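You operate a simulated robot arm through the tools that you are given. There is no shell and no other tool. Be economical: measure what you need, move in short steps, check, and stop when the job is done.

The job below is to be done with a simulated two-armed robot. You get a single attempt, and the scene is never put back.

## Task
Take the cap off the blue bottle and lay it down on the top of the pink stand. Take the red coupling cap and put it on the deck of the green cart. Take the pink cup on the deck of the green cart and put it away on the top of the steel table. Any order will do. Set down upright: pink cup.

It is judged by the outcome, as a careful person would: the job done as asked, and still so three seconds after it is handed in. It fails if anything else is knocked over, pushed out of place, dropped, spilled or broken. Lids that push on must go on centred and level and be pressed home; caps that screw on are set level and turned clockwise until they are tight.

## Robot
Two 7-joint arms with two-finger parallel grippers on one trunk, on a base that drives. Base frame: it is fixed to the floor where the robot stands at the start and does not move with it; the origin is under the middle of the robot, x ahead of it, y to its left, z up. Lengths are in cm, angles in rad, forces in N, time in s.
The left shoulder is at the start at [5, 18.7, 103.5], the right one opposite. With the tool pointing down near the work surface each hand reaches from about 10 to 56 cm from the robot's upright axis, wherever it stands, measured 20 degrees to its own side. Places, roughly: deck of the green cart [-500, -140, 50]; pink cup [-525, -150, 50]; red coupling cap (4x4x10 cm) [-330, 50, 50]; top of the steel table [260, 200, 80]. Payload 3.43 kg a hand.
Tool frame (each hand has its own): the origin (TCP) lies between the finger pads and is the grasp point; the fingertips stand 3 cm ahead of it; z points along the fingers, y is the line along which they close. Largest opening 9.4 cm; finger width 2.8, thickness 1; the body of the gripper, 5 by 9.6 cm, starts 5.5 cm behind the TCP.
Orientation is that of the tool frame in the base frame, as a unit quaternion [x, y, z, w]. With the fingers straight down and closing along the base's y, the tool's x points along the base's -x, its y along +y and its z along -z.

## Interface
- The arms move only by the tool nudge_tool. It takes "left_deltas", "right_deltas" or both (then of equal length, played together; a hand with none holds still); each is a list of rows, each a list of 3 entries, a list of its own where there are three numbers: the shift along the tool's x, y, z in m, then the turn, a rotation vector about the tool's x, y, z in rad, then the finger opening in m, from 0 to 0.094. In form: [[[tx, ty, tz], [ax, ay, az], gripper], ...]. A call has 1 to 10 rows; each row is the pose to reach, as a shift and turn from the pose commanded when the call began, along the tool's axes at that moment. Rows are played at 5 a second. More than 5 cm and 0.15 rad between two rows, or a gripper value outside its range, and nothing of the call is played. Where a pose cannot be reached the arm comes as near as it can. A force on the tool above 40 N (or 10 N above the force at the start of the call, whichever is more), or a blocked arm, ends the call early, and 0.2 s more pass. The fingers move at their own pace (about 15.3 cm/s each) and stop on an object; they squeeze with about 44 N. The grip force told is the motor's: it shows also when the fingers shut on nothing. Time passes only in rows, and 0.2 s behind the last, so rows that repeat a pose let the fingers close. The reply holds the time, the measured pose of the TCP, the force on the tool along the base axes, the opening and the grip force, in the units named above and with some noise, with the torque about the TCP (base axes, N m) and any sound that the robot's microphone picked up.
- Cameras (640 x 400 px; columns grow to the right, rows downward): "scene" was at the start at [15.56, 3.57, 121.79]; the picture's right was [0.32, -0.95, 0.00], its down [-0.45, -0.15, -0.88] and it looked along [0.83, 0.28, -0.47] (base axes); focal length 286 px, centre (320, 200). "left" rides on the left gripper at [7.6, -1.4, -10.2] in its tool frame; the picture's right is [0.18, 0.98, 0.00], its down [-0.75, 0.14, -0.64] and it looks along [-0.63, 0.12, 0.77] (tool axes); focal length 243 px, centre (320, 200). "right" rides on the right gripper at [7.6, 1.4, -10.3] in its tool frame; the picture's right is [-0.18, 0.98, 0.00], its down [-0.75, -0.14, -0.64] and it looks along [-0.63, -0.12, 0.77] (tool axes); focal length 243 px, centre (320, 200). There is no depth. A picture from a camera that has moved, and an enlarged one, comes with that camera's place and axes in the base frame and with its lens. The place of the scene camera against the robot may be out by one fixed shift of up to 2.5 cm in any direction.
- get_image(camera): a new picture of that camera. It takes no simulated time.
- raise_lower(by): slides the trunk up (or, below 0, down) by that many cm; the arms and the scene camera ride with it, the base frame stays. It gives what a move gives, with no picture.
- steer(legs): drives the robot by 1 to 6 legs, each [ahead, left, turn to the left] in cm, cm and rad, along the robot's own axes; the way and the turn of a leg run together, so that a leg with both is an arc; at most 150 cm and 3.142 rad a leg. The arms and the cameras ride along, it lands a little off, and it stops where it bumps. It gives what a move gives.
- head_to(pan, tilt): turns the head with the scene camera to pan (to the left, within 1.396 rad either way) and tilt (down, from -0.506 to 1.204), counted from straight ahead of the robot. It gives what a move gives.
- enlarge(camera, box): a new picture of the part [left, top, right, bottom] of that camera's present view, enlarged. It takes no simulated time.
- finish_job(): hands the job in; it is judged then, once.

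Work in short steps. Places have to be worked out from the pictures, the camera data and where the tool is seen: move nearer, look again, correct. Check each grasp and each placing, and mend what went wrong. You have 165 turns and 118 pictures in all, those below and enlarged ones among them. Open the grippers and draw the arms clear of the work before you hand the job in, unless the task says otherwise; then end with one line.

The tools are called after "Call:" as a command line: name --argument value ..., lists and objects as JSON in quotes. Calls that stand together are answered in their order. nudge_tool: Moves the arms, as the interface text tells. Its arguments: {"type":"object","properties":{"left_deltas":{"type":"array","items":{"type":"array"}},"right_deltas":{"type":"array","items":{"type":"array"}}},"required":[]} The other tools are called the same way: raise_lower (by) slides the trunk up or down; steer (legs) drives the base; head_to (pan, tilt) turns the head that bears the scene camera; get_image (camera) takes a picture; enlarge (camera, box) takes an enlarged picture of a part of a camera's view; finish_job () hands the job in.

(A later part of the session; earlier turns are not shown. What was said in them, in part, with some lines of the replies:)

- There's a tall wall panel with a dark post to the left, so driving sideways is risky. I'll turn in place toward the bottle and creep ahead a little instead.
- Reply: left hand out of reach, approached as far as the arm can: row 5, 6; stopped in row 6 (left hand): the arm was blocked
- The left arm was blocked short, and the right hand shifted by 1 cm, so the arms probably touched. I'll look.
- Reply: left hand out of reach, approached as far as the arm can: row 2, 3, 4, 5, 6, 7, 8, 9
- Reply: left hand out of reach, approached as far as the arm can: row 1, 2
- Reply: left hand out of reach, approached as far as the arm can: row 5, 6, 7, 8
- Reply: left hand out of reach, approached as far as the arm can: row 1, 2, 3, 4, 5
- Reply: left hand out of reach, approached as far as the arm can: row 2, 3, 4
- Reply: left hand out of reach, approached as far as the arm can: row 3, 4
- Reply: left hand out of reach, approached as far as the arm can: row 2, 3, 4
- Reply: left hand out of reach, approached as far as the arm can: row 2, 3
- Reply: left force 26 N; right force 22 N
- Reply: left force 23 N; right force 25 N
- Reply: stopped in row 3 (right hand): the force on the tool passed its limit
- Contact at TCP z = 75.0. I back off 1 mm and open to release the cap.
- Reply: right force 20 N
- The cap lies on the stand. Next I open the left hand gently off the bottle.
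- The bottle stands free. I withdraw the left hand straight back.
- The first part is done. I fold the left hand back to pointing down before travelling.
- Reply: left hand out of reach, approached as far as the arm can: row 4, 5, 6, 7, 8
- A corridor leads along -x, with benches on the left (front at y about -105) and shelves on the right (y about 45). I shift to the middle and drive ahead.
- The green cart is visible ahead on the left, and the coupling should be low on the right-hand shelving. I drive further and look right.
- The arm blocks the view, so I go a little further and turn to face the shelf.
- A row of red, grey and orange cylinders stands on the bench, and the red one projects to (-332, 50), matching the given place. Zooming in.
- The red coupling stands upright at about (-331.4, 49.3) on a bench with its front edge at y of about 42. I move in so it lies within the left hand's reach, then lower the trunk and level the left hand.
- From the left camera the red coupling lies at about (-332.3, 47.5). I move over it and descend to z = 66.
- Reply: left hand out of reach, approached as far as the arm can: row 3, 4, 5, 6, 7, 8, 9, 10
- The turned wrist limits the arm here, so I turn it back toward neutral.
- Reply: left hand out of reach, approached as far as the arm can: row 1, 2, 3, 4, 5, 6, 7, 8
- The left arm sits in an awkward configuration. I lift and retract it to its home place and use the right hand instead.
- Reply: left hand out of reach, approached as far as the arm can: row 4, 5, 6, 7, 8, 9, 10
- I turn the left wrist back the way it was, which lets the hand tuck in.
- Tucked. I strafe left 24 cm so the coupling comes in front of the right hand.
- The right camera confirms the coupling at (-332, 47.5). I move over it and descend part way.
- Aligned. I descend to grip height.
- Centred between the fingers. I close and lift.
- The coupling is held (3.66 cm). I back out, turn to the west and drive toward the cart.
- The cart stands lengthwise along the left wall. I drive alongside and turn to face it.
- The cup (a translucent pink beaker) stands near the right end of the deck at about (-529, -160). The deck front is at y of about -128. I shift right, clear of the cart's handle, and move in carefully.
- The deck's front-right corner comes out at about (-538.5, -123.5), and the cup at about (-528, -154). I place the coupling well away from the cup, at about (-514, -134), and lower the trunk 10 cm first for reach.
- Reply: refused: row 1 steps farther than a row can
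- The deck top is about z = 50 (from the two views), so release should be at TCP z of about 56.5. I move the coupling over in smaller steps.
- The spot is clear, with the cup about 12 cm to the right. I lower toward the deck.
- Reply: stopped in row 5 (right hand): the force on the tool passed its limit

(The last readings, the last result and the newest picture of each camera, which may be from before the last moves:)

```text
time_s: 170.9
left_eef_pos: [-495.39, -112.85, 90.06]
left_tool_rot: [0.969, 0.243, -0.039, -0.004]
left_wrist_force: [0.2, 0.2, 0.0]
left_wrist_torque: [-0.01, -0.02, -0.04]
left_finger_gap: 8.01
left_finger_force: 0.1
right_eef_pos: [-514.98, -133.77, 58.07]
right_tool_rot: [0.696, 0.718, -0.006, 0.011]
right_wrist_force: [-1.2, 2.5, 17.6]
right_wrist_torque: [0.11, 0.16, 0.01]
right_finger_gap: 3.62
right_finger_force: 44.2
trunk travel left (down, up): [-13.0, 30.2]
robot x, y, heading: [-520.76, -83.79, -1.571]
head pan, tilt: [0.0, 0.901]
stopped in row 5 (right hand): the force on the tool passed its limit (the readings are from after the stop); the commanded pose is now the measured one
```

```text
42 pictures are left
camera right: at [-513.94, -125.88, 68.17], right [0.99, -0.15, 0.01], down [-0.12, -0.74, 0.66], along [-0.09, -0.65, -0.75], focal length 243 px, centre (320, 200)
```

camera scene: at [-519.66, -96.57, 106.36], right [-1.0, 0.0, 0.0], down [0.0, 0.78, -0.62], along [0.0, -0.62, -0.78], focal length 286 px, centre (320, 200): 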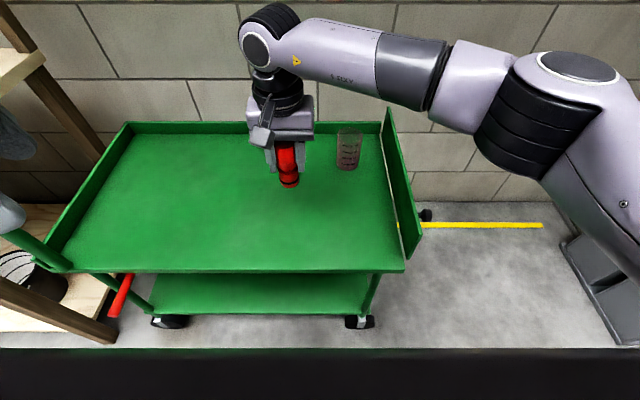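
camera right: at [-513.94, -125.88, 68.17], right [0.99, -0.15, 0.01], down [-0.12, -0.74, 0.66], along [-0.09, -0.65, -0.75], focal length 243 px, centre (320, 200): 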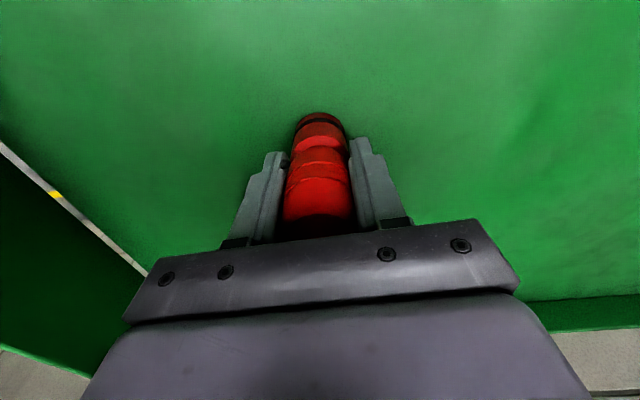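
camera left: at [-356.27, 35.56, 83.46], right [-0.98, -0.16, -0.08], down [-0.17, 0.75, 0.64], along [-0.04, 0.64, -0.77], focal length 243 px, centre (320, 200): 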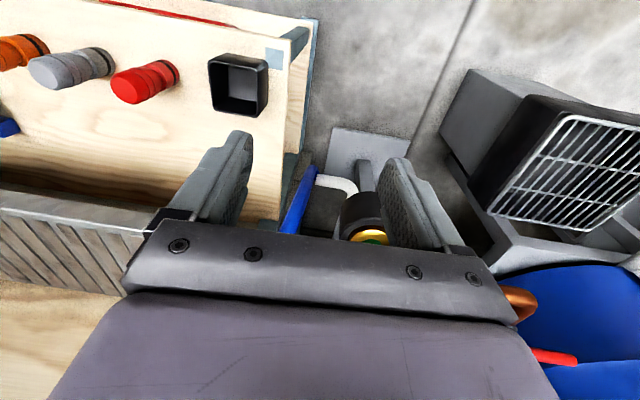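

Contact at TCP z = 58.1 (deck at about 51.5). I relieve 1 mm, open and rise.

Call:
nudge_tool --right_deltas '[[[0, 0, -0.001], [0, 0, 0], 0.036], [[0, 0, -0.001], [0, 0, 0], 0.045], [[0, 0, -0.001], [0, 0, 0], 0.06], [[0, 0, -0.001], [0, 0, 0], 0.07], [[0, 0, -0.001], [0, 0, 0], 0.07]]'

Call:
nudge_tool --right_deltas '[[[0, 0, -0.03], [0, 0, 0], 0.07], [[0, 0, -0.07], [0, 0, 0], 0.07], [[0, 0, -0.11], [0, 0, 0], 0.07], [[0, 0, -0.15], [0, 0, 0], 0.07], [[0.02, 0, -0.19], [0, 0, 0], 0.07], [[0.06, 0, -0.22], [0, 0, 0], 0.07], [[0.1, 0, -0.25], [0, 0, 0], 0.07], [[0.14, -0.02, -0.27], [0, 0, 0], 0.07], [[0.16, -0.05, -0.28], [0, 0, 0], 0.07]]'

Call:
get_image --camera "scene"

Call:
get_image --camera "right"

```text
time_s: 172.1
left_eef_pos: [-495.32, -113.0, 89.99]
left_tool_rot: [0.969, 0.242, -0.038, -0.006]
left_wrist_force: [-0.4, 0.1, 0.8]
left_wrist_torque: [-0.02, 0.01, 0.01]
left_finger_gap: 7.99
left_finger_force: 0.0
right_eef_pos: [-515.0, -133.82, 57.98]
right_tool_rot: [0.696, 0.718, -0.005, 0.008]
right_wrist_force: [0.3, 0.5, -0.1]
right_wrist_torque: [0.03, -0.03, 0.03]
right_finger_gap: 7.0
right_finger_force: 0.0
trunk travel left (down, up): [-13.0, 30.2]
robot x, y, heading: [-520.78, -83.63, -1.568]
head pan, tilt: [0.0, 0.901]
```

```text
time_s: 174.1
left_eef_pos: [-495.23, -112.96, 90.09]
left_tool_rot: [0.969, 0.243, -0.038, -0.005]
left_wrist_force: [-0.5, 0.0, -1.1]
left_wrist_torque: [0.03, 0.0, -0.01]
left_finger_gap: 8.01
left_finger_force: 0.1
right_eef_pos: [-520.65, -117.39, 85.51]
right_tool_rot: [0.696, 0.718, -0.006, 0.008]
right_wrist_force: [-0.4, 0.4, -0.1]
right_wrist_torque: [-0.03, -0.02, 0.0]
right_finger_gap: 7.0
right_finger_force: 0.1
trunk travel left (down, up): [-13.0, 30.2]
robot x, y, heading: [-520.67, -84.15, -1.571]
head pan, tilt: [0.0, 0.901]
```

```text
41 pictures are left
camera scene: at [-519.69, -96.55, 106.37], right [-1.0, 0.0, 0.0], down [0.0, 0.78, -0.62], along [0.0, -0.62, -0.78], focal length 286 px, centre (320, 200)
```

scene: 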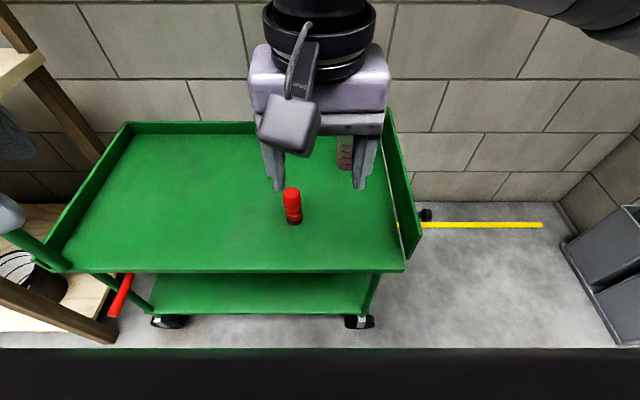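

```text
40 pictures are left
camera right: at [-519.56, -109.48, 95.59], right [0.99, -0.16, 0.01], down [-0.12, -0.75, 0.66], along [-0.1, -0.65, -0.76], focal length 243 px, centre (320, 200)
```

right: 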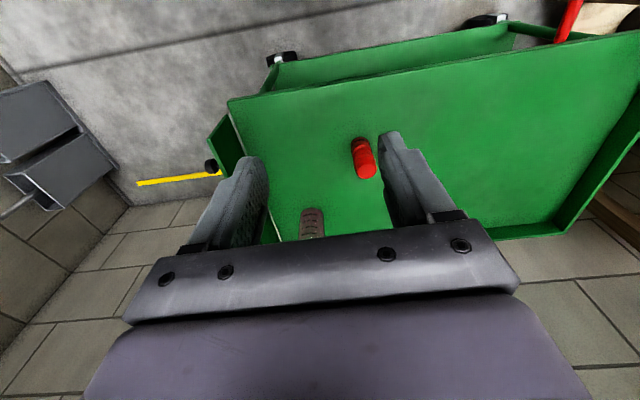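

The coupling stands on the deck. The cup is at about (-527.3, -151.5), 67 cm ahead. I lower the trunk so the shoulders are near wrist height, which gives the longest reach, and then stretch out with a slight forward tilt.

Call:
raise_lower --by -11

Call:
nudge_tool --right_deltas '[[[-0.04, -0.008, 0], [0, -0.075, 0], 0.09], [[-0.08, -0.016, 0], [0, -0.15, 0], 0.09], [[-0.12, -0.024, 0], [0, -0.225, 0], 0.09], [[-0.16, -0.032, 0], [0, -0.3, 0], 0.09], [[-0.2, -0.04, 0], [0, -0.35, 0], 0.09], [[-0.2, -0.04, 0], [0, -0.35, 0], 0.09]]'

Call:
get_image --camera "right"

```text
time_s: 175.5
left_eef_pos: [-495.38, -113.03, 78.93]
left_tool_rot: [0.969, 0.243, -0.038, -0.006]
left_wrist_force: [-0.1, -0.6, -0.3]
left_wrist_torque: [0.0, 0.02, 0.02]
left_finger_gap: 8.01
left_finger_force: 0.0
right_eef_pos: [-520.6, -117.37, 74.51]
right_tool_rot: [0.697, 0.717, -0.004, 0.009]
right_wrist_force: [-0.2, -0.2, 0.8]
right_wrist_torque: [-0.01, 0.01, -0.01]
right_finger_gap: 6.98
right_finger_force: 0.1
trunk travel left (down, up): [-2.0, 41.2]
robot x, y, heading: [-520.91, -83.77, -1.566]
head pan, tilt: [0.0, 0.901]
```

```text
time_s: 176.9
left_eef_pos: [-495.43, -112.95, 78.91]
left_tool_rot: [0.969, 0.243, -0.038, -0.006]
left_wrist_force: [-0.6, 0.8, 0.6]
left_wrist_torque: [0.03, 0.03, 0.01]
left_finger_gap: 8.0
left_finger_force: 0.1
right_eef_pos: [-524.04, -137.58, 74.72]
right_tool_rot: [0.685, 0.705, -0.126, 0.133]
right_wrist_force: [0.5, 0.4, 0.0]
right_wrist_torque: [-0.01, 0.01, 0.05]
right_finger_gap: 9.01
right_finger_force: 0.0
trunk travel left (down, up): [-2.0, 41.2]
robot x, y, heading: [-520.78, -83.78, -1.569]
head pan, tilt: [0.0, 0.901]
```

```text
39 pictures are left
camera right: at [-523.01, -126.75, 81.63], right [0.99, -0.14, 0.07], down [-0.13, -0.48, 0.87], along [-0.09, -0.87, -0.49], focal length 243 px, centre (320, 200)
```

right: 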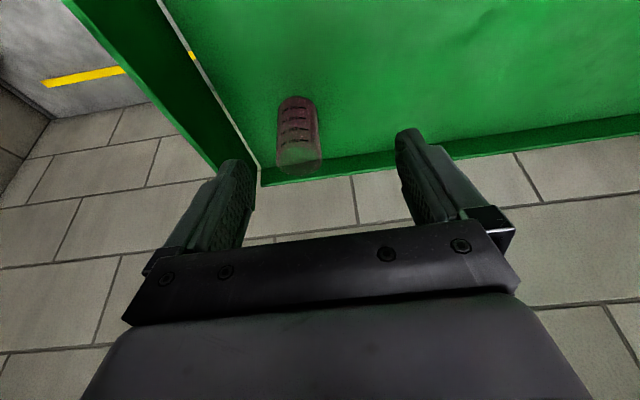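

The cup is at (-527.6, -151), about 5.7 cm wide, from z = 51.5 to 62. I line up behind it along the tilted tool axis.

Call:
nudge_tool --right_deltas '[[[-0.031, -0.019, 0.012], [0, 0, 0], 0.094], [[-0.0615, -0.038, 0.0236], [0, 0, 0], 0.094], [[-0.0615, -0.038, 0.0236], [0, 0, 0], 0.094]]'

Call:
get_image --camera "right"

```text
time_s: 177.7
left_eef_pos: [-495.43, -113.06, 79.09]
left_tool_rot: [0.969, 0.242, -0.038, -0.006]
left_wrist_force: [-0.1, -0.8, 0.0]
left_wrist_torque: [-0.03, 0.03, 0.05]
left_finger_gap: 8.0
left_finger_force: 0.1
right_eef_pos: [-527.74, -144.32, 74.67]
right_tool_rot: [0.685, 0.705, -0.125, 0.133]
right_wrist_force: [-0.8, 0.2, -1.3]
right_wrist_torque: [0.01, 0.04, 0.01]
right_finger_gap: 9.38
right_finger_force: 0.1
trunk travel left (down, up): [-2.0, 41.2]
robot x, y, heading: [-521.04, -83.74, -1.575]
head pan, tilt: [0.0, 0.901]
```

```text
38 pictures are left
camera right: at [-526.7, -133.45, 81.58], right [0.99, -0.14, 0.07], down [-0.13, -0.48, 0.87], along [-0.09, -0.87, -0.49], focal length 243 px, centre (320, 200)
```

right: 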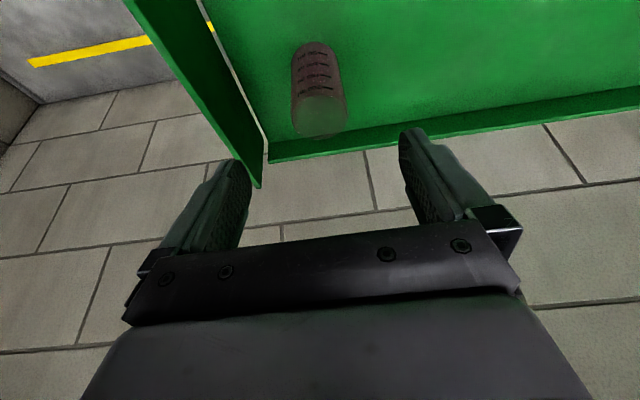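

The centre is confirmed, so I advance along the tool axis to the cup.

Call:
nudge_tool --right_deltas '[[[0, 0, 0.04], [0, 0, 0], 0.094], [[0, 0, 0.08], [0, 0, 0], 0.094], [[0, 0, 0.12], [0, 0, 0], 0.094], [[0, 0, 0.15], [0, 0, 0], 0.094], [[0, 0, 0.179], [0, 0, 0], 0.094]]'

Call:
get_image --camera "right"

```text
time_s: 178.9
left_eef_pos: [-495.32, -113.03, 79.03]
left_tool_rot: [0.969, 0.243, -0.039, -0.006]
left_wrist_force: [-0.6, 0.4, 0.2]
left_wrist_torque: [-0.01, 0.01, 0.01]
left_finger_gap: 8.02
left_finger_force: 0.1
right_eef_pos: [-527.44, -150.62, 58.04]
right_tool_rot: [0.685, 0.705, -0.126, 0.134]
right_wrist_force: [0.2, 0.4, -0.1]
right_wrist_torque: [0.02, -0.01, -0.03]
right_finger_gap: 9.39
right_finger_force: 0.1
trunk travel left (down, up): [-2.0, 41.2]
robot x, y, heading: [-520.93, -83.84, -1.57]
head pan, tilt: [0.0, 0.901]
```

```text
37 pictures are left
camera right: at [-526.37, -139.83, 64.91], right [0.99, -0.14, 0.07], down [-0.13, -0.48, 0.87], along [-0.09, -0.87, -0.49], focal length 243 px, centre (320, 200)
```

right: 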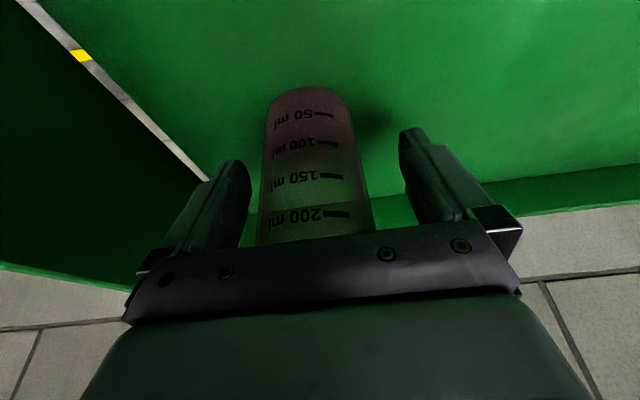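

Centred. I close in steps, no further than needed.

Call:
nudge_tool --right_deltas '[[[0, 0, 0], [0, 0, 0], 0.07], [[0, 0, 0], [0, 0, 0], 0.06], [[0, 0, 0], [0, 0, 0], 0.055], [[0, 0, 0], [0, 0, 0], 0.053], [[0, 0, 0], [0, 0, 0], 0.053]]'

```text
time_s: 180.1
left_eef_pos: [-495.37, -113.01, 79.05]
left_tool_rot: [0.969, 0.243, -0.038, -0.005]
left_wrist_force: [0.3, 0.3, -0.5]
left_wrist_torque: [-0.02, -0.01, -0.01]
left_finger_gap: 8.01
left_finger_force: 0.0
right_eef_pos: [-527.37, -150.65, 58.04]
right_tool_rot: [0.685, 0.705, -0.126, 0.133]
right_wrist_force: [-0.1, 0.1, -0.3]
right_wrist_torque: [0.02, 0.04, 0.0]
right_finger_gap: 6.28
right_finger_force: 44.2
trunk travel left (down, up): [-2.0, 41.2]
robot x, y, heading: [-521.02, -83.69, -1.569]
head pan, tilt: [0.0, 0.901]
```

Gripped at 6.28 cm. I lift straight up 16 cm, keeping the cup level.

Call:
nudge_tool --right_deltas '[[[-0.0072, 0, -0.0186], [0, 0, 0], 0.053], [[-0.0216, 0, -0.056], [0, 0, 0], 0.053], [[-0.036, 0, -0.0932], [0, 0, 0], 0.053], [[-0.0504, 0, -0.1305], [0, 0, 0], 0.053], [[-0.0576, 0, -0.149], [0, 0, 0], 0.053], [[-0.0576, 0, -0.149], [0, 0, 0], 0.053]]'

Call:
get_image --camera "scene"

```text
time_s: 181.5
left_eef_pos: [-495.39, -112.93, 78.91]
left_tool_rot: [0.969, 0.244, -0.038, -0.006]
left_wrist_force: [0.8, 0.2, 0.0]
left_wrist_torque: [0.02, 0.01, 0.02]
left_finger_gap: 8.0
left_finger_force: 0.1
right_eef_pos: [-527.61, -150.37, 74.01]
right_tool_rot: [0.685, 0.705, -0.125, 0.133]
right_wrist_force: [0.3, -0.7, 0.9]
right_wrist_torque: [0.01, 0.03, -0.02]
right_finger_gap: 6.25
right_finger_force: 43.9
trunk travel left (down, up): [-2.0, 41.2]
robot x, y, heading: [-520.99, -83.93, -1.572]
head pan, tilt: [0.0, 0.901]
```

```text
36 pictures are left
camera scene: at [-519.69, -96.55, 95.37], right [-1.0, 0.0, 0.0], down [0.0, 0.78, -0.62], along [0.0, -0.62, -0.78], focal length 286 px, centre (320, 200)
```

scene: 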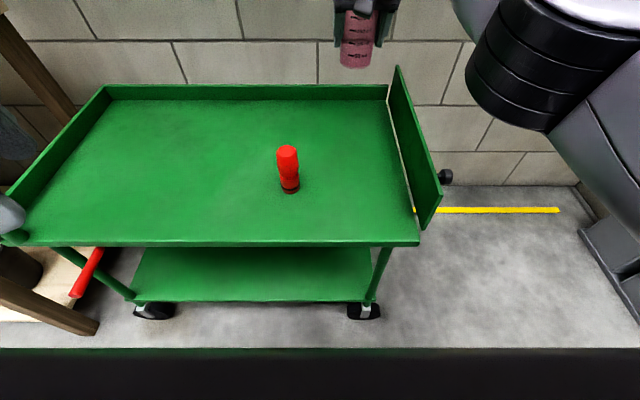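

The cup is held. I raise the trunk, then draw the hand back in for travel.

Call:
raise_lower --by 25

Call:
nudge_tool --right_deltas '[[[0.039, 0, -0.015], [0, 0, 0], 0.053], [[0.078, 0, -0.03], [0, 0, 0], 0.053], [[0.116, 0, -0.045], [0, 0, 0], 0.053], [[0.155, 0, -0.06], [0, 0, 0], 0.053], [[0.194, 0, -0.075], [0, 0, 0], 0.053], [[0.233, 0, -0.09], [0, 0, 0], 0.053], [[0.233, 0, -0.09], [0, 0, 0], 0.053]]'

Call:
get_image --camera "right"

```text
time_s: 184.1
left_eef_pos: [-495.37, -112.95, 104.01]
left_tool_rot: [0.969, 0.242, -0.038, -0.005]
left_wrist_force: [0.6, 0.8, 0.8]
left_wrist_torque: [-0.01, 0.02, 0.01]
left_finger_gap: 7.99
left_finger_force: 0.1
right_eef_pos: [-527.65, -150.37, 98.87]
right_tool_rot: [0.684, 0.706, -0.125, 0.133]
right_wrist_force: [0.3, 0.1, -0.9]
right_wrist_torque: [-0.01, 0.01, 0.01]
right_finger_gap: 6.19
right_finger_force: 43.8
trunk travel left (down, up): [-27.0, 16.2]
robot x, y, heading: [-520.55, -83.9, -1.573]
head pan, tilt: [0.0, 0.901]
```

```text
time_s: 185.9
left_eef_pos: [-495.38, -113.02, 103.96]
left_tool_rot: [0.969, 0.242, -0.038, -0.005]
left_wrist_force: [-0.1, 0.2, -0.1]
left_wrist_torque: [0.06, 0.02, 0.0]
left_finger_gap: 8.01
left_finger_force: 0.0
right_eef_pos: [-525.24, -147.03, 106.42]
right_tool_rot: [0.713, 0.68, -0.115, 0.13]
right_wrist_force: [0.2, 0.3, -0.4]
right_wrist_torque: [-0.02, 0.02, 0.0]
right_finger_gap: 6.15
right_finger_force: 43.2
right hand out of reach, approached as far as the arm can: row 1, 2, 3, 4, 5, 6, 7
trunk travel left (down, up): [-27.0, 16.2]
robot x, y, heading: [-520.84, -83.47, -1.568]
head pan, tilt: [0.0, 0.901]
stopped in row 7 (right hand): the arm was blocked; the commanded pose is now the measured one
```

```text
35 pictures are left
camera right: at [-523.72, -136.43, 113.48], right [0.97, -0.22, 0.09], down [-0.19, -0.48, 0.86], along [-0.14, -0.85, -0.51], focal length 243 px, centre (320, 200)
```

right: 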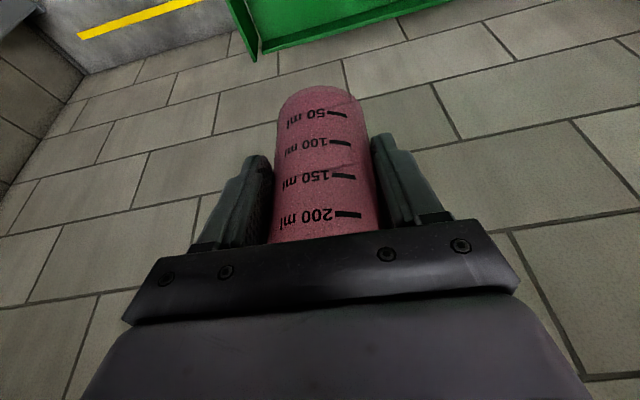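

The arm met a limit while retracting, but the cup remains level and held. I back the robot away from the cart first, then adjust the arm.

Call:
steer --legs '[[-45, 0, 0]]'

Call:
nudge_tool --right_deltas '[[[0.03, -0.02, 0.02], [0, 0, 0], 0.053], [[0.06, -0.04, 0.04], [0, 0, 0], 0.053], [[0.09, -0.06, 0.06], [0, 0, 0], 0.053], [[0.09, -0.06, 0.06], [0, 0, 0], 0.053]]'

Call:
get_image --camera "scene"

```text
time_s: 188.6
left_eef_pos: [-495.4, -67.9, 103.93]
left_tool_rot: [0.969, 0.243, -0.039, -0.005]
left_wrist_force: [0.6, 0.6, 0.0]
left_wrist_torque: [-0.01, 0.0, 0.02]
left_finger_gap: 8.03
left_finger_force: 0.1
right_eef_pos: [-525.36, -101.82, 106.54]
right_tool_rot: [0.712, 0.68, -0.117, 0.13]
right_wrist_force: [-0.5, -0.1, 0.4]
right_wrist_torque: [0.0, -0.02, 0.01]
right_finger_gap: 6.15
right_finger_force: 44.5
trunk travel left (down, up): [-27.0, 16.2]
robot x, y, heading: [-520.53, -38.58, -1.572]
head pan, tilt: [0.0, 0.901]
```

```text
time_s: 189.6
left_eef_pos: [-495.45, -67.95, 104.07]
left_tool_rot: [0.969, 0.242, -0.039, -0.006]
left_wrist_force: [-0.6, -0.5, -0.1]
left_wrist_torque: [0.0, -0.01, -0.03]
left_finger_gap: 7.96
left_finger_force: 0.0
right_eef_pos: [-525.42, -101.9, 106.46]
right_tool_rot: [0.713, 0.679, -0.116, 0.131]
right_wrist_force: [-0.4, 0.0, -1.0]
right_wrist_torque: [0.0, 0.04, 0.01]
right_finger_gap: 6.14
right_finger_force: 43.7
right hand out of reach, approached as far as the arm can: row 1, 2, 3, 4
trunk travel left (down, up): [-27.0, 16.2]
robot x, y, heading: [-520.74, -38.66, -1.573]
head pan, tilt: [0.0, 0.901]
```

```text
34 pictures are left
camera scene: at [-519.71, -51.44, 120.36], right [-1.0, 0.0, 0.0], down [0.0, 0.78, -0.62], along [0.0, -0.62, -0.78], focal length 286 px, centre (320, 200)
```

scene: 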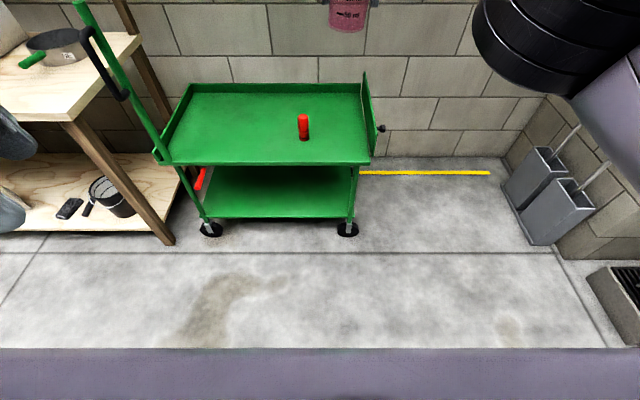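

The arm is at a limit but extended and level, so it's fine for placing: a trunk move alone can set the cup down on the table. I turn east, keeping the arm as it is.

Call:
steer --legs '[[-5, 0, 0], [0, 0, 1.571]]'

Call:
head_to --pan 0 --tilt 0.3

Call:
get_image --camera "scene"

```text
time_s: 194.4
left_eef_pos: [-491.58, -8.18, 104.01]
left_tool_rot: [0.513, 0.858, -0.031, 0.023]
left_wrist_force: [0.3, 0.3, 0.5]
left_wrist_torque: [0.01, -0.03, -0.01]
left_finger_gap: 7.99
left_finger_force: 0.0
right_eef_pos: [-457.66, -38.07, 106.43]
right_tool_rot: [0.022, 0.984, 0.01, 0.175]
right_wrist_force: [-0.6, 1.0, -0.9]
right_wrist_torque: [0.02, -0.01, 0.0]
right_finger_gap: 5.98
right_finger_force: 44.1
trunk travel left (down, up): [-27.0, 16.2]
robot x, y, heading: [-520.67, -33.94, 0.006]
head pan, tilt: [0.0, 0.901]
```

```text
time_s: 195.4
left_eef_pos: [-491.72, -8.16, 103.89]
left_tool_rot: [0.512, 0.858, -0.031, 0.024]
left_wrist_force: [0.1, -0.9, 0.2]
left_wrist_torque: [0.01, -0.01, -0.01]
left_finger_gap: 8.0
left_finger_force: 0.0
right_eef_pos: [-457.56, -38.05, 106.42]
right_tool_rot: [0.022, 0.984, 0.01, 0.174]
right_wrist_force: [-0.1, 0.1, 0.2]
right_wrist_torque: [-0.01, 0.02, 0.02]
right_finger_gap: 5.96
right_finger_force: 44.2
trunk travel left (down, up): [-27.0, 16.2]
robot x, y, heading: [-520.91, -33.62, 0.002]
head pan, tilt: [0.0, 0.3]
```

```text
33 pictures are left
camera scene: at [-504.53, -32.99, 125.58], right [0.0, -1.0, 0.0], down [-0.3, 0.0, -0.95], along [0.95, 0.0, -0.3], focal length 286 px, centre (320, 200)
```

scene: 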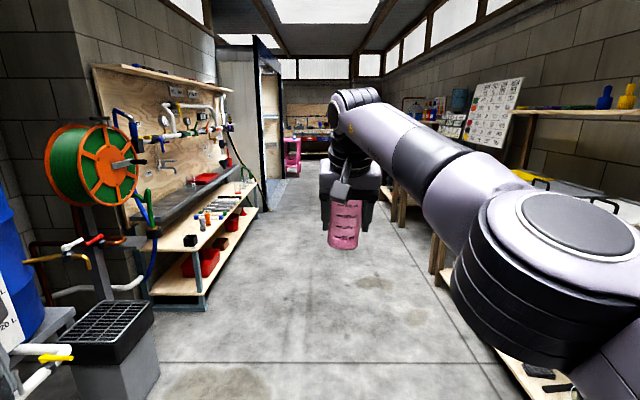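

The grip gap creeps down slowly (6.28 → 5.96), so I check the cup in the hand.

Call:
get_image --camera "right"

Call:
enlarge --camera "scene" --box '[280, 150, 400, 260]'

```text
32 pictures are left
camera right: at [-468.27, -36.46, 113.55], right [0.21, 0.97, 0.09], down [0.48, -0.18, 0.86], along [0.85, -0.14, -0.51], focal length 243 px, centre (320, 200)
```

right: 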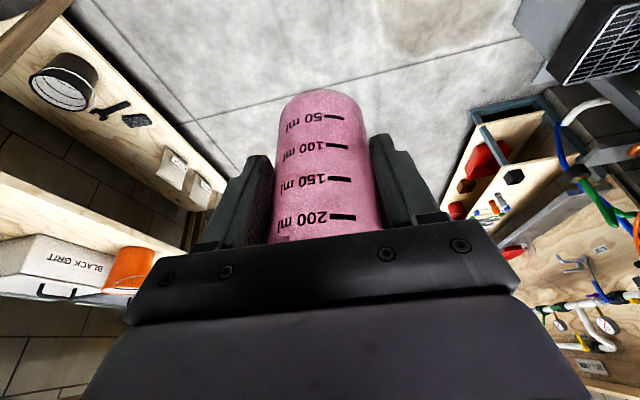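

```text
3.64 times, centred on (340, 205) of scene
camera zoom: at [-504.53, -32.99, 125.58], right [0.0, -1.0, 0.0], down [-0.3, 0.0, -0.95], along [0.95, 0.0, -0.3], focal length 1040 px, centre (247, 182)
```

zoom: 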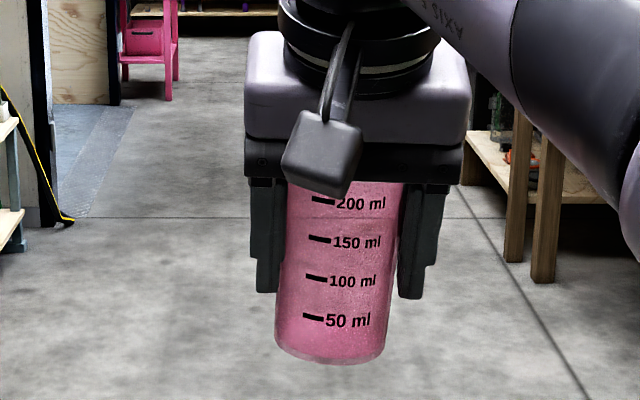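

The cup sits well in the hand. I limit the finger closing to 5.8 cm so it can't be squeezed much further, then drive east along the corridor.

Call:
nudge_tool --right_deltas '[[[0, 0, 0], [0, 0, 0], 0.058]]'

Call:
steer --legs '[[150, 0, 0], [150, 0, 0], [120, 0, 0]]'

```text
time_s: 195.8
left_eef_pos: [-491.61, -8.27, 103.96]
left_tool_rot: [0.513, 0.858, -0.031, 0.023]
left_wrist_force: [0.2, 0.8, 0.5]
left_wrist_torque: [-0.01, 0.0, -0.05]
left_finger_gap: 7.99
left_finger_force: 0.0
right_eef_pos: [-457.57, -38.14, 106.54]
right_tool_rot: [0.022, 0.984, 0.011, 0.174]
right_wrist_force: [-0.3, -0.2, -1.4]
right_wrist_torque: [0.02, 0.0, -0.02]
right_finger_gap: 5.96
right_finger_force: 44.5
trunk travel left (down, up): [-27.0, 16.2]
robot x, y, heading: [-520.73, -33.82, 0.003]
head pan, tilt: [0.0, 0.3]
```

```text
time_s: 215.8
left_eef_pos: [-72.23, -13.3, 103.81]
left_tool_rot: [0.522, 0.852, -0.031, 0.022]
left_wrist_force: [-0.6, -0.1, 0.9]
left_wrist_torque: [0.02, -0.01, -0.01]
left_finger_gap: 8.03
left_finger_force: 0.1
right_eef_pos: [-38.76, -43.83, 106.49]
right_tool_rot: [0.033, 0.984, 0.009, 0.174]
right_wrist_force: [-0.1, -0.7, 0.1]
right_wrist_torque: [0.0, -0.03, 0.02]
right_finger_gap: 5.97
right_finger_force: 11.7
trunk travel left (down, up): [-27.0, 16.2]
robot x, y, heading: [-101.82, -38.29, -0.017]
head pan, tilt: [0.0, 0.3]
```

Gap stable at 5.97 cm. I look ahead toward the steel table.

Call:
head_to --pan 0.35 --tilt 0.15

Call:
get_image --camera "scene"

```text
time_s: 216.7
left_eef_pos: [-72.28, -13.27, 104.0]
left_tool_rot: [0.522, 0.852, -0.032, 0.022]
left_wrist_force: [0.7, -0.4, -1.0]
left_wrist_torque: [-0.02, 0.0, -0.03]
left_finger_gap: 8.0
left_finger_force: 0.2
right_eef_pos: [-38.88, -43.82, 106.44]
right_tool_rot: [0.032, 0.984, 0.008, 0.173]
right_wrist_force: [-0.5, 0.1, 0.3]
right_wrist_torque: [-0.02, -0.03, 0.01]
right_finger_gap: 5.87
right_finger_force: 44.3
trunk travel left (down, up): [-27.0, 16.2]
robot x, y, heading: [-101.87, -38.38, -0.018]
head pan, tilt: [0.351, 0.15]
```

```text
30 pictures are left
camera scene: at [-86.22, -34.49, 126.99], right [0.33, -0.95, 0.0], down [-0.14, -0.05, -0.99], along [0.93, 0.32, -0.15], focal length 286 px, centre (320, 200)
```

scene: 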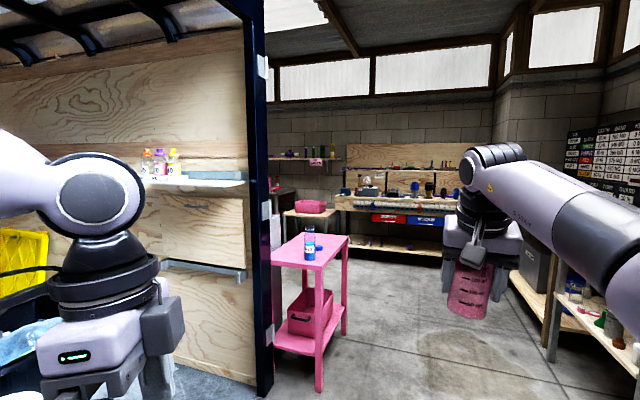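

Call:
steer --legs '[[110, 0, 0.018], [105, 0, 0], [0, 0, 0.8]]'

Call:
head_to --pan 0.0 --tilt 0.25

Call:
get_image --camera "scene"

```text
time_s: 229.3
left_eef_pos: [113.5, -0.81, 104.11]
left_tool_rot: [0.143, 0.989, -0.02, 0.034]
left_wrist_force: [0.2, -0.2, -1.0]
left_wrist_torque: [0.0, 0.0, 0.01]
left_finger_gap: 7.98
left_finger_force: 0.2
right_eef_pos: [158.77, 2.47, 106.48]
right_tool_rot: [-0.36, 0.917, 0.076, 0.157]
right_wrist_force: [0.4, 0.1, 0.8]
right_wrist_torque: [-0.03, -0.03, 0.0]
right_finger_gap: 5.9
right_finger_force: 24.8
trunk travel left (down, up): [-27.0, 16.2]
robot x, y, heading: [111.21, -39.28, 0.793]
head pan, tilt: [0.351, 0.15]
```

```text
time_s: 230.2
left_eef_pos: [113.55, -0.78, 103.94]
left_tool_rot: [0.143, 0.989, -0.02, 0.034]
left_wrist_force: [0.7, 0.6, -0.4]
left_wrist_torque: [0.01, -0.02, 0.02]
left_finger_gap: 8.0
left_finger_force: 0.0
right_eef_pos: [158.77, 2.53, 106.5]
right_tool_rot: [-0.359, 0.917, 0.076, 0.156]
right_wrist_force: [0.5, 0.1, 0.6]
right_wrist_torque: [-0.02, -0.01, 0.0]
right_finger_gap: 5.81
right_finger_force: 43.7
trunk travel left (down, up): [-27.0, 16.2]
robot x, y, heading: [111.5, -39.44, 0.796]
head pan, tilt: [0.0, 0.25]
```

```text
29 pictures are left
camera scene: at [122.97, -27.84, 126.07], right [0.72, -0.7, 0.0], down [-0.17, -0.18, -0.97], along [0.68, 0.69, -0.25], focal length 286 px, centre (320, 200)
```

scene: 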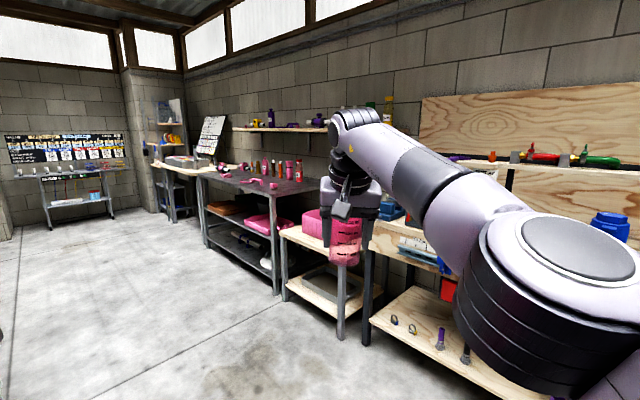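

The steel table runs along the east wall, front at x of about 236 and y from 130 to 268. I zoom in on its top to find a free spot.

Call:
enlarge --camera "scene" --box '[190, 130, 350, 230]'

```text
4.00 times, centred on (270, 180) of scene
camera zoom: at [122.97, -27.84, 126.07], right [0.72, -0.7, 0.0], down [-0.17, -0.18, -0.97], along [0.68, 0.69, -0.25], focal length 1144 px, centre (520, 280)
```

zoom: 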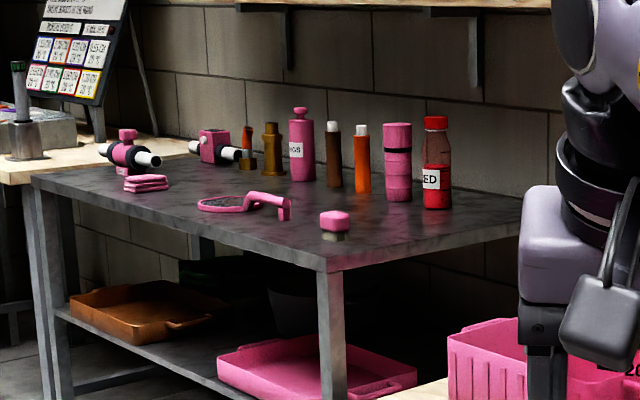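

A free spot is at about (254, 135), clear of the sponge at (247, 148). I turn back to heading 0, go to x of about 155 and strafe north along the open floor.

Call:
steer --legs '[[0, 0, -0.796], [43, 0, 0], [0, 120, 0], [0, 50, 0]]'

Call:
head_to --pan 0.0 --tilt 0.5

Call:
get_image --camera "scene"

```text
time_s: 243.1
left_eef_pos: [184.19, 156.14, 104.07]
left_tool_rot: [0.516, 0.855, -0.031, 0.024]
left_wrist_force: [0.2, -0.7, -0.2]
left_wrist_torque: [0.02, 0.04, 0.0]
left_finger_gap: 8.0
left_finger_force: 0.0
right_eef_pos: [218.13, 125.93, 106.51]
right_tool_rot: [0.026, 0.984, 0.009, 0.175]
right_wrist_force: [-0.4, -0.3, -0.6]
right_wrist_torque: [-0.03, 0.04, -0.01]
right_finger_gap: 5.87
right_finger_force: 11.6
trunk travel left (down, up): [-27.0, 16.2]
robot x, y, heading: [155.47, 131.0, -0.006]
head pan, tilt: [0.0, 0.25]
```

```text
time_s: 243.9
left_eef_pos: [184.27, 156.04, 103.98]
left_tool_rot: [0.516, 0.856, -0.031, 0.024]
left_wrist_force: [0.2, 0.0, -0.5]
left_wrist_torque: [-0.01, 0.01, 0.01]
left_finger_gap: 8.0
left_finger_force: 0.0
right_eef_pos: [218.16, 125.85, 106.47]
right_tool_rot: [0.027, 0.984, 0.009, 0.174]
right_wrist_force: [-0.7, -0.3, 0.7]
right_wrist_torque: [-0.04, 0.01, 0.03]
right_finger_gap: 5.77
right_finger_force: 44.1
trunk travel left (down, up): [-27.0, 16.2]
robot x, y, heading: [155.15, 130.99, -0.007]
head pan, tilt: [0.0, 0.499]
```

```text
27 pictures are left
camera scene: at [170.99, 131.47, 123.76], right [0.0, -1.0, 0.0], down [-0.48, 0.0, -0.88], along [0.88, 0.0, -0.48], focal length 286 px, centre (320, 200)
```

scene: 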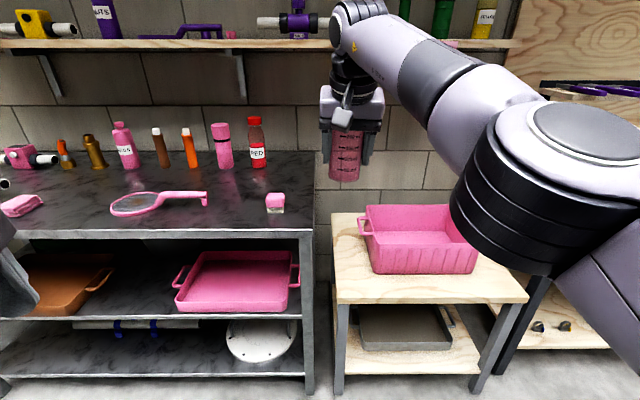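

The table's right end is at y of about 134 and its front at x of about 233. The gap between the sponge (248, 145) and the magnifier handle (251, 168) is free, so the target is (252, 157).

Call:
steer --legs '[[0, 31, 0.006], [33.5, 0, 0]]'

Call:
head_to --pan 0.0 --tilt 0.65

Call:
get_image --camera "scene"

Call:
get_image --camera "right"

```text
time_s: 247.8
left_eef_pos: [217.8, 187.54, 104.01]
left_tool_rot: [0.515, 0.856, -0.03, 0.023]
left_wrist_force: [0.9, -0.9, -0.6]
left_wrist_torque: [-0.03, 0.02, -0.02]
left_finger_gap: 7.98
left_finger_force: 0.0
right_eef_pos: [251.93, 157.34, 106.45]
right_tool_rot: [0.026, 0.985, 0.01, 0.173]
right_wrist_force: [0.2, 0.2, -0.2]
right_wrist_torque: [0.01, -0.02, -0.01]
right_finger_gap: 5.89
right_finger_force: 11.1
trunk travel left (down, up): [-27.0, 16.2]
robot x, y, heading: [188.89, 161.72, 0.003]
head pan, tilt: [0.0, 0.499]
```

```text
time_s: 248.5
left_eef_pos: [217.77, 187.38, 104.07]
left_tool_rot: [0.515, 0.856, -0.031, 0.023]
left_wrist_force: [0.2, 0.5, -0.1]
left_wrist_torque: [0.01, 0.0, 0.02]
left_finger_gap: 7.99
left_finger_force: 0.1
right_eef_pos: [251.76, 157.3, 106.43]
right_tool_rot: [0.025, 0.984, 0.009, 0.174]
right_wrist_force: [-0.3, -0.5, 0.0]
right_wrist_torque: [0.03, 0.03, -0.03]
right_finger_gap: 5.77
right_finger_force: 44.3
trunk travel left (down, up): [-27.0, 16.2]
robot x, y, heading: [188.74, 162.42, -0.002]
head pan, tilt: [0.0, 0.649]
```

```text
26 pictures are left
camera scene: at [204.22, 162.78, 122.42], right [0.0, -1.0, 0.0], down [-0.6, 0.0, -0.8], along [0.8, 0.0, -0.6], focal length 286 px, centre (320, 200)
```

scene: 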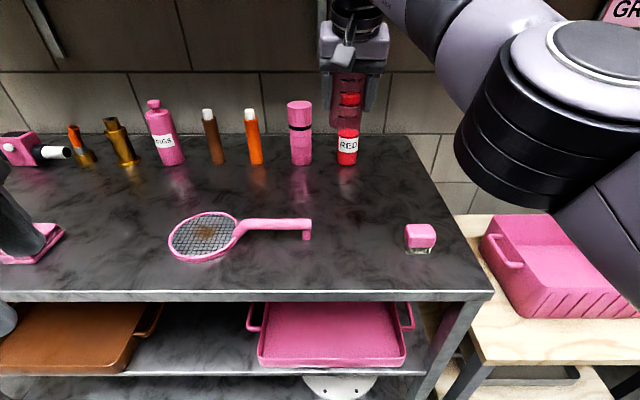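

```text
25 pictures are left
camera right: at [241.14, 159.08, 113.54], right [0.22, 0.97, 0.09], down [0.48, -0.19, 0.86], along [0.85, -0.14, -0.51], focal length 243 px, centre (320, 200)
```

right: 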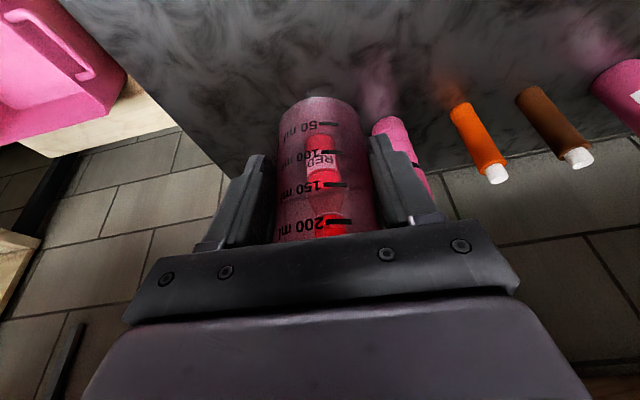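

The cup hangs above the free gap. I lower the trunk most of the way and check.

Call:
raise_lower --by -16

Call:
get_image --camera "scene"

Call:
get_image --camera "right"

```text
time_s: 250.3
left_eef_pos: [217.81, 187.42, 88.04]
left_tool_rot: [0.515, 0.856, -0.031, 0.023]
left_wrist_force: [-0.5, 1.1, -0.4]
left_wrist_torque: [-0.01, -0.01, -0.01]
left_finger_gap: 7.98
left_finger_force: 0.0
right_eef_pos: [251.77, 157.41, 90.53]
right_tool_rot: [0.026, 0.984, 0.009, 0.174]
right_wrist_force: [0.4, 0.0, -0.8]
right_wrist_torque: [0.01, 0.03, 0.0]
right_finger_gap: 5.89
right_finger_force: 0.6
trunk travel left (down, up): [-11.0, 32.2]
robot x, y, heading: [188.54, 162.32, -0.001]
head pan, tilt: [0.0, 0.649]
```

```text
24 pictures are left
camera scene: at [204.21, 162.77, 106.42], right [0.0, -1.0, 0.0], down [-0.6, 0.0, -0.8], along [0.8, 0.0, -0.6], focal length 286 px, centre (320, 200)
```

scene: 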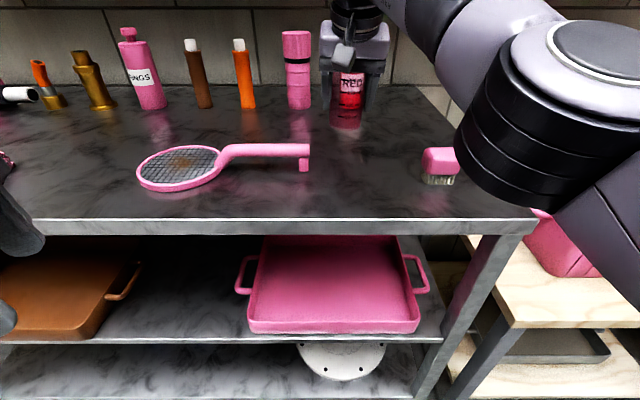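

```text
23 pictures are left
camera right: at [241.13, 159.1, 97.56], right [0.22, 0.97, 0.09], down [0.48, -0.19, 0.86], along [0.85, -0.14, -0.51], focal length 243 px, centre (320, 200)
```

right: 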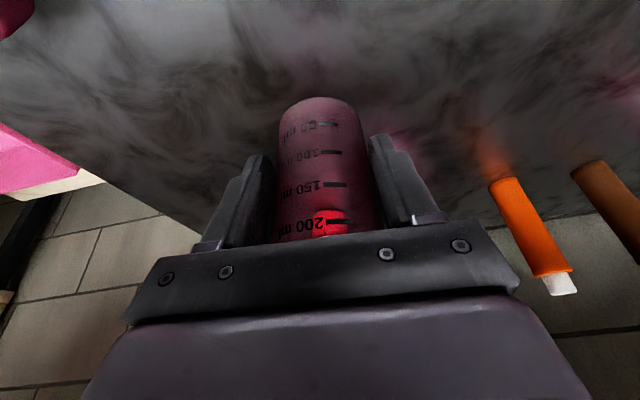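

The gripper force has slackened during trunk moves, so I re-tighten the hold before the last centimetres.

Call:
nudge_tool --right_deltas '[[[0, 0, 0], [0, 0, 0], 0.054], [[0, 0, 0], [0, 0, 0], 0.054]]'

Call:
raise_lower --by -2.5

Call:
enlarge --camera "scene" --box '[260, 0, 460, 200]'

```text
time_s: 250.9
left_eef_pos: [217.89, 187.46, 88.03]
left_tool_rot: [0.515, 0.857, -0.03, 0.023]
left_wrist_force: [-0.4, 0.5, 0.5]
left_wrist_torque: [0.01, 0.02, 0.0]
left_finger_gap: 8.01
left_finger_force: 0.0
right_eef_pos: [251.78, 157.49, 90.46]
right_tool_rot: [0.025, 0.984, 0.009, 0.175]
right_wrist_force: [0.2, 0.1, 0.1]
right_wrist_torque: [-0.03, 0.01, 0.01]
right_finger_gap: 5.76
right_finger_force: 43.6
trunk travel left (down, up): [-11.0, 32.2]
robot x, y, heading: [188.51, 162.38, -0.003]
head pan, tilt: [0.0, 0.649]
```

```text
time_s: 251.7
left_eef_pos: [217.89, 187.42, 85.61]
left_tool_rot: [0.515, 0.857, -0.03, 0.024]
left_wrist_force: [0.1, -0.5, 0.2]
left_wrist_torque: [-0.01, 0.0, 0.01]
left_finger_gap: 8.0
left_finger_force: 0.0
right_eef_pos: [251.84, 157.39, 88.06]
right_tool_rot: [0.025, 0.984, 0.01, 0.175]
right_wrist_force: [-0.9, -0.3, 0.4]
right_wrist_torque: [0.01, 0.02, 0.0]
right_finger_gap: 5.76
right_finger_force: 43.7
trunk travel left (down, up): [-8.5, 34.7]
robot x, y, heading: [188.4, 162.01, -0.005]
head pan, tilt: [0.0, 0.649]
```

```text
2.00 times, centred on (360, 100) of scene
camera zoom: at [204.21, 162.77, 103.91], right [0.0, -1.0, 0.0], down [-0.6, 0.0, -0.8], along [0.8, 0.0, -0.6], focal length 572 px, centre (240, 400)
```

zoom: 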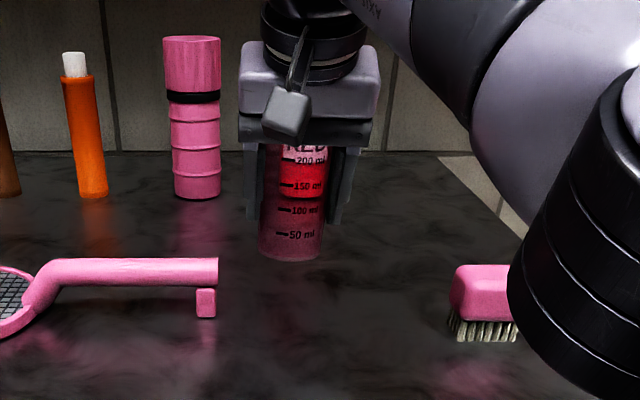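

The cup is upright above the free area. I lower in 1 cm steps and watch the force.

Call:
raise_lower --by -1

Call:
raise_lower --by -0.5

```text
time_s: 252.2
left_eef_pos: [217.82, 187.42, 84.64]
left_tool_rot: [0.516, 0.856, -0.031, 0.022]
left_wrist_force: [-0.8, -0.6, -0.4]
left_wrist_torque: [0.02, -0.01, -0.01]
left_finger_gap: 8.0
left_finger_force: 0.0
right_eef_pos: [251.72, 157.37, 87.01]
right_tool_rot: [0.025, 0.984, 0.009, 0.174]
right_wrist_force: [0.1, -0.5, -0.2]
right_wrist_torque: [0.01, 0.03, 0.0]
right_finger_gap: 5.75
right_finger_force: 43.6
trunk travel left (down, up): [-7.5, 35.7]
robot x, y, heading: [188.3, 162.34, 0.001]
head pan, tilt: [0.0, 0.649]
```

```text
time_s: 252.8
left_eef_pos: [217.84, 187.38, 84.07]
left_tool_rot: [0.515, 0.856, -0.03, 0.024]
left_wrist_force: [0.2, 0.1, -0.1]
left_wrist_torque: [-0.01, 0.0, 0.01]
left_finger_gap: 8.0
left_finger_force: 0.1
right_eef_pos: [251.83, 157.27, 86.37]
right_tool_rot: [0.024, 0.984, 0.009, 0.174]
right_wrist_force: [-0.2, 0.0, 0.2]
right_wrist_torque: [0.0, 0.0, 0.02]
right_finger_gap: 5.75
right_finger_force: 43.8
trunk travel left (down, up): [-7.0, 36.2]
robot x, y, heading: [188.76, 161.75, -0.005]
head pan, tilt: [0.0, 0.649]
```

Call:
raise_lower --by -0.5

Call:
enlarge --camera "scene" --box '[260, 0, 460, 200]'

```text
time_s: 253.3
left_eef_pos: [217.76, 187.44, 83.55]
left_tool_rot: [0.515, 0.856, -0.031, 0.024]
left_wrist_force: [0.0, 0.2, -0.3]
left_wrist_torque: [0.0, -0.02, 0.0]
left_finger_gap: 8.0
left_finger_force: 0.1
right_eef_pos: [251.74, 157.29, 86.17]
right_tool_rot: [0.025, 0.984, 0.01, 0.176]
right_wrist_force: [0.5, 1.2, 11.6]
right_wrist_torque: [-0.25, -0.39, 0.04]
right_finger_gap: 5.77
right_finger_force: 43.9
trunk travel left (down, up): [-6.5, 36.7]
robot x, y, heading: [188.77, 162.07, -0.001]
head pan, tilt: [0.0, 0.649]
```

```text
2.00 times, centred on (360, 100) of scene
camera zoom: at [204.13, 162.79, 101.95], right [0.0, -1.0, 0.0], down [-0.6, 0.0, -0.8], along [0.8, 0.0, -0.6], focal length 572 px, centre (240, 400)
```

zoom: 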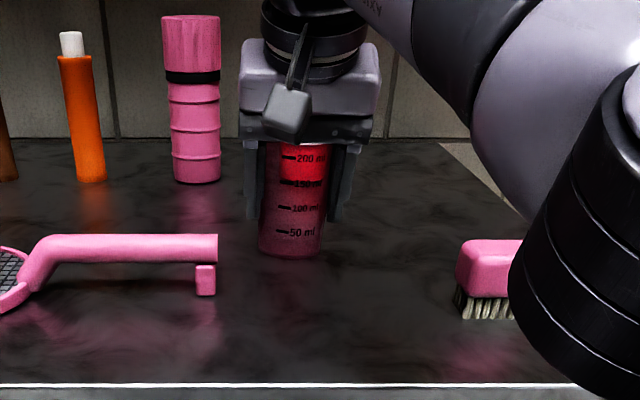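

Contact (11.6 N). I ease slightly and open the fingers.

Call:
raise_lower --by 0.2

Call:
nudge_tool --right_deltas '[[[0, 0, 0], [0, 0, 0], 0.058], [[0, 0, 0], [0, 0, 0], 0.062], [[0, 0, 0], [0, 0, 0], 0.068], [[0, 0, 0], [0, 0, 0], 0.075], [[0, 0, 0], [0, 0, 0], 0.075]]'

Call:
get_image --camera "right"

Call:
enlarge --camera "scene" --box '[260, 0, 460, 200]'

```text
time_s: 253.8
left_eef_pos: [217.88, 187.41, 83.75]
left_tool_rot: [0.515, 0.856, -0.03, 0.024]
left_wrist_force: [-0.3, -0.3, 0.4]
left_wrist_torque: [0.0, 0.01, 0.0]
left_finger_gap: 8.0
left_finger_force: 0.0
right_eef_pos: [251.77, 157.36, 86.25]
right_tool_rot: [0.026, 0.984, 0.01, 0.174]
right_wrist_force: [0.5, -0.3, 6.7]
right_wrist_torque: [-0.2, -0.34, 0.03]
right_finger_gap: 5.73
right_finger_force: 44.2
trunk travel left (down, up): [-6.7, 36.5]
robot x, y, heading: [188.35, 161.88, 0.002]
head pan, tilt: [0.0, 0.649]
```

```text
time_s: 255.0
left_eef_pos: [217.85, 187.55, 83.56]
left_tool_rot: [0.515, 0.856, -0.031, 0.023]
left_wrist_force: [-0.2, 0.0, -0.3]
left_wrist_torque: [-0.01, -0.02, 0.03]
left_finger_gap: 8.01
left_finger_force: 0.1
right_eef_pos: [251.84, 157.36, 86.15]
right_tool_rot: [0.025, 0.985, 0.009, 0.173]
right_wrist_force: [0.0, 0.1, 0.5]
right_wrist_torque: [0.01, 0.03, -0.02]
right_finger_gap: 7.48
right_finger_force: 0.1
trunk travel left (down, up): [-6.7, 36.5]
robot x, y, heading: [188.87, 161.9, -0.002]
head pan, tilt: [0.0, 0.649]
```

```text
20 pictures are left
camera right: at [241.13, 159.11, 93.21], right [0.22, 0.97, 0.09], down [0.48, -0.19, 0.86], along [0.85, -0.14, -0.51], focal length 243 px, centre (320, 200)
```

right: 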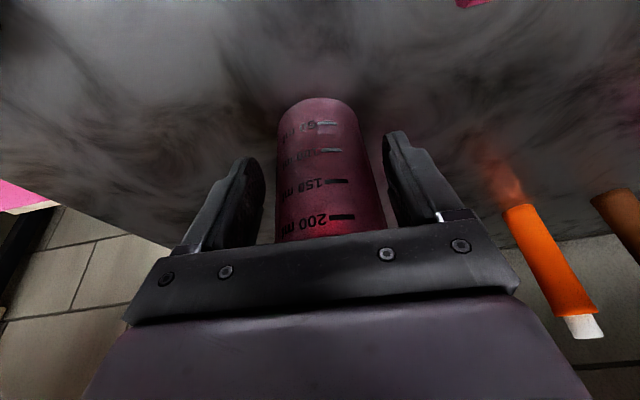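

```text
2.00 times, centred on (360, 100) of scene
camera zoom: at [204.21, 162.78, 102.12], right [0.0, -1.0, 0.0], down [-0.6, 0.0, -0.8], along [0.8, 0.0, -0.6], focal length 572 px, centre (240, 400)
```

zoom: 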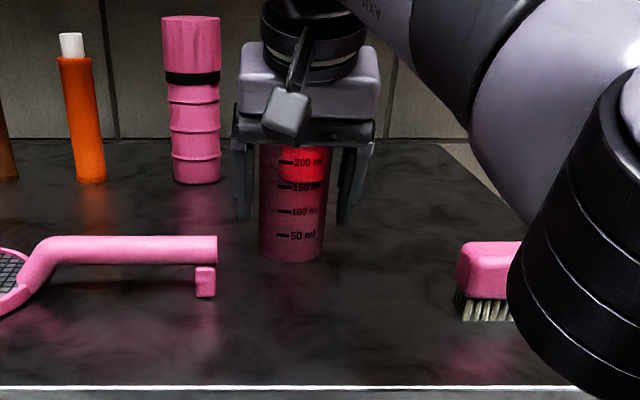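

The cup stands free. I raise the trunk straight up, then back away.

Call:
raise_lower --by 5

Call:
raise_lower --by 20

Call:
steer --legs '[[-45, 0, 0]]'

Call:
get_image --camera "scene"

```text
time_s: 256.0
left_eef_pos: [217.85, 187.51, 88.57]
left_tool_rot: [0.516, 0.856, -0.03, 0.023]
left_wrist_force: [-0.5, -0.4, 0.3]
left_wrist_torque: [0.0, 0.0, 0.01]
left_finger_gap: 8.01
left_finger_force: 0.1
right_eef_pos: [251.85, 157.41, 91.04]
right_tool_rot: [0.025, 0.984, 0.01, 0.174]
right_wrist_force: [-0.3, -0.1, 0.2]
right_wrist_torque: [0.01, -0.01, -0.01]
right_finger_gap: 7.51
right_finger_force: 0.0
trunk travel left (down, up): [-11.7, 31.5]
robot x, y, heading: [188.43, 161.92, -0.006]
head pan, tilt: [0.0, 0.649]
```

```text
time_s: 258.1
left_eef_pos: [217.83, 187.57, 108.57]
left_tool_rot: [0.515, 0.856, -0.031, 0.024]
left_wrist_force: [0.4, 0.1, 0.8]
left_wrist_torque: [0.02, 0.01, -0.04]
left_finger_gap: 8.01
left_finger_force: 0.1
right_eef_pos: [251.76, 157.37, 111.23]
right_tool_rot: [0.025, 0.984, 0.01, 0.173]
right_wrist_force: [0.8, -0.1, 0.9]
right_wrist_torque: [0.01, -0.01, 0.03]
right_finger_gap: 7.47
right_finger_force: 0.0
trunk travel left (down, up): [-31.7, 11.5]
robot x, y, heading: [188.48, 162.44, -0.004]
head pan, tilt: [0.0, 0.649]
```

```text
time_s: 260.8
left_eef_pos: [173.1, 187.52, 108.72]
left_tool_rot: [0.515, 0.857, -0.03, 0.024]
left_wrist_force: [0.6, -0.1, -1.0]
left_wrist_torque: [0.03, -0.02, 0.04]
left_finger_gap: 7.97
left_finger_force: 0.0
right_eef_pos: [207.32, 157.49, 111.28]
right_tool_rot: [0.023, 0.984, 0.01, 0.174]
right_wrist_force: [0.0, 0.1, -0.2]
right_wrist_torque: [0.0, 0.03, 0.02]
right_finger_gap: 7.5
right_finger_force: 0.1
trunk travel left (down, up): [-31.7, 11.5]
robot x, y, heading: [144.02, 161.81, 0.003]
head pan, tilt: [0.0, 0.649]
```

```text
18 pictures are left
camera scene: at [159.6, 162.82, 127.12], right [0.0, -1.0, 0.0], down [-0.6, 0.0, -0.8], along [0.8, 0.0, -0.6], focal length 286 px, centre (320, 200)
```

scene: 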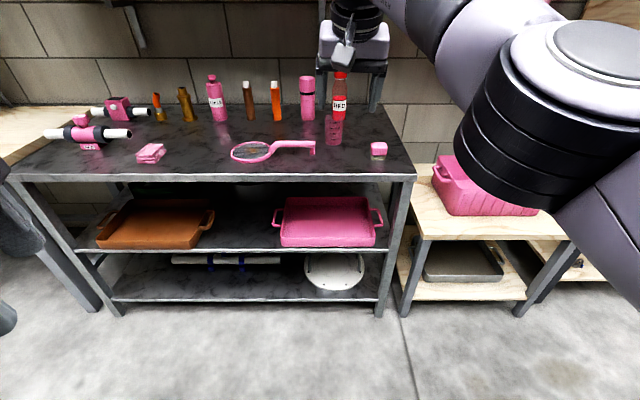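

The cup stands upright on the steel table. The coupling is on the cart deck and the bottle cap is on the pink stand. Both hands are open and clear, so I hand the job in.

Call:
finish_job

```text
The job is handed in.
```

I finished all three parts and handed the job in: the blue bottle's cap is on the pink stand, the red coupling cap is on the green cart's deck, and the pink cup stands upright on the steel table.
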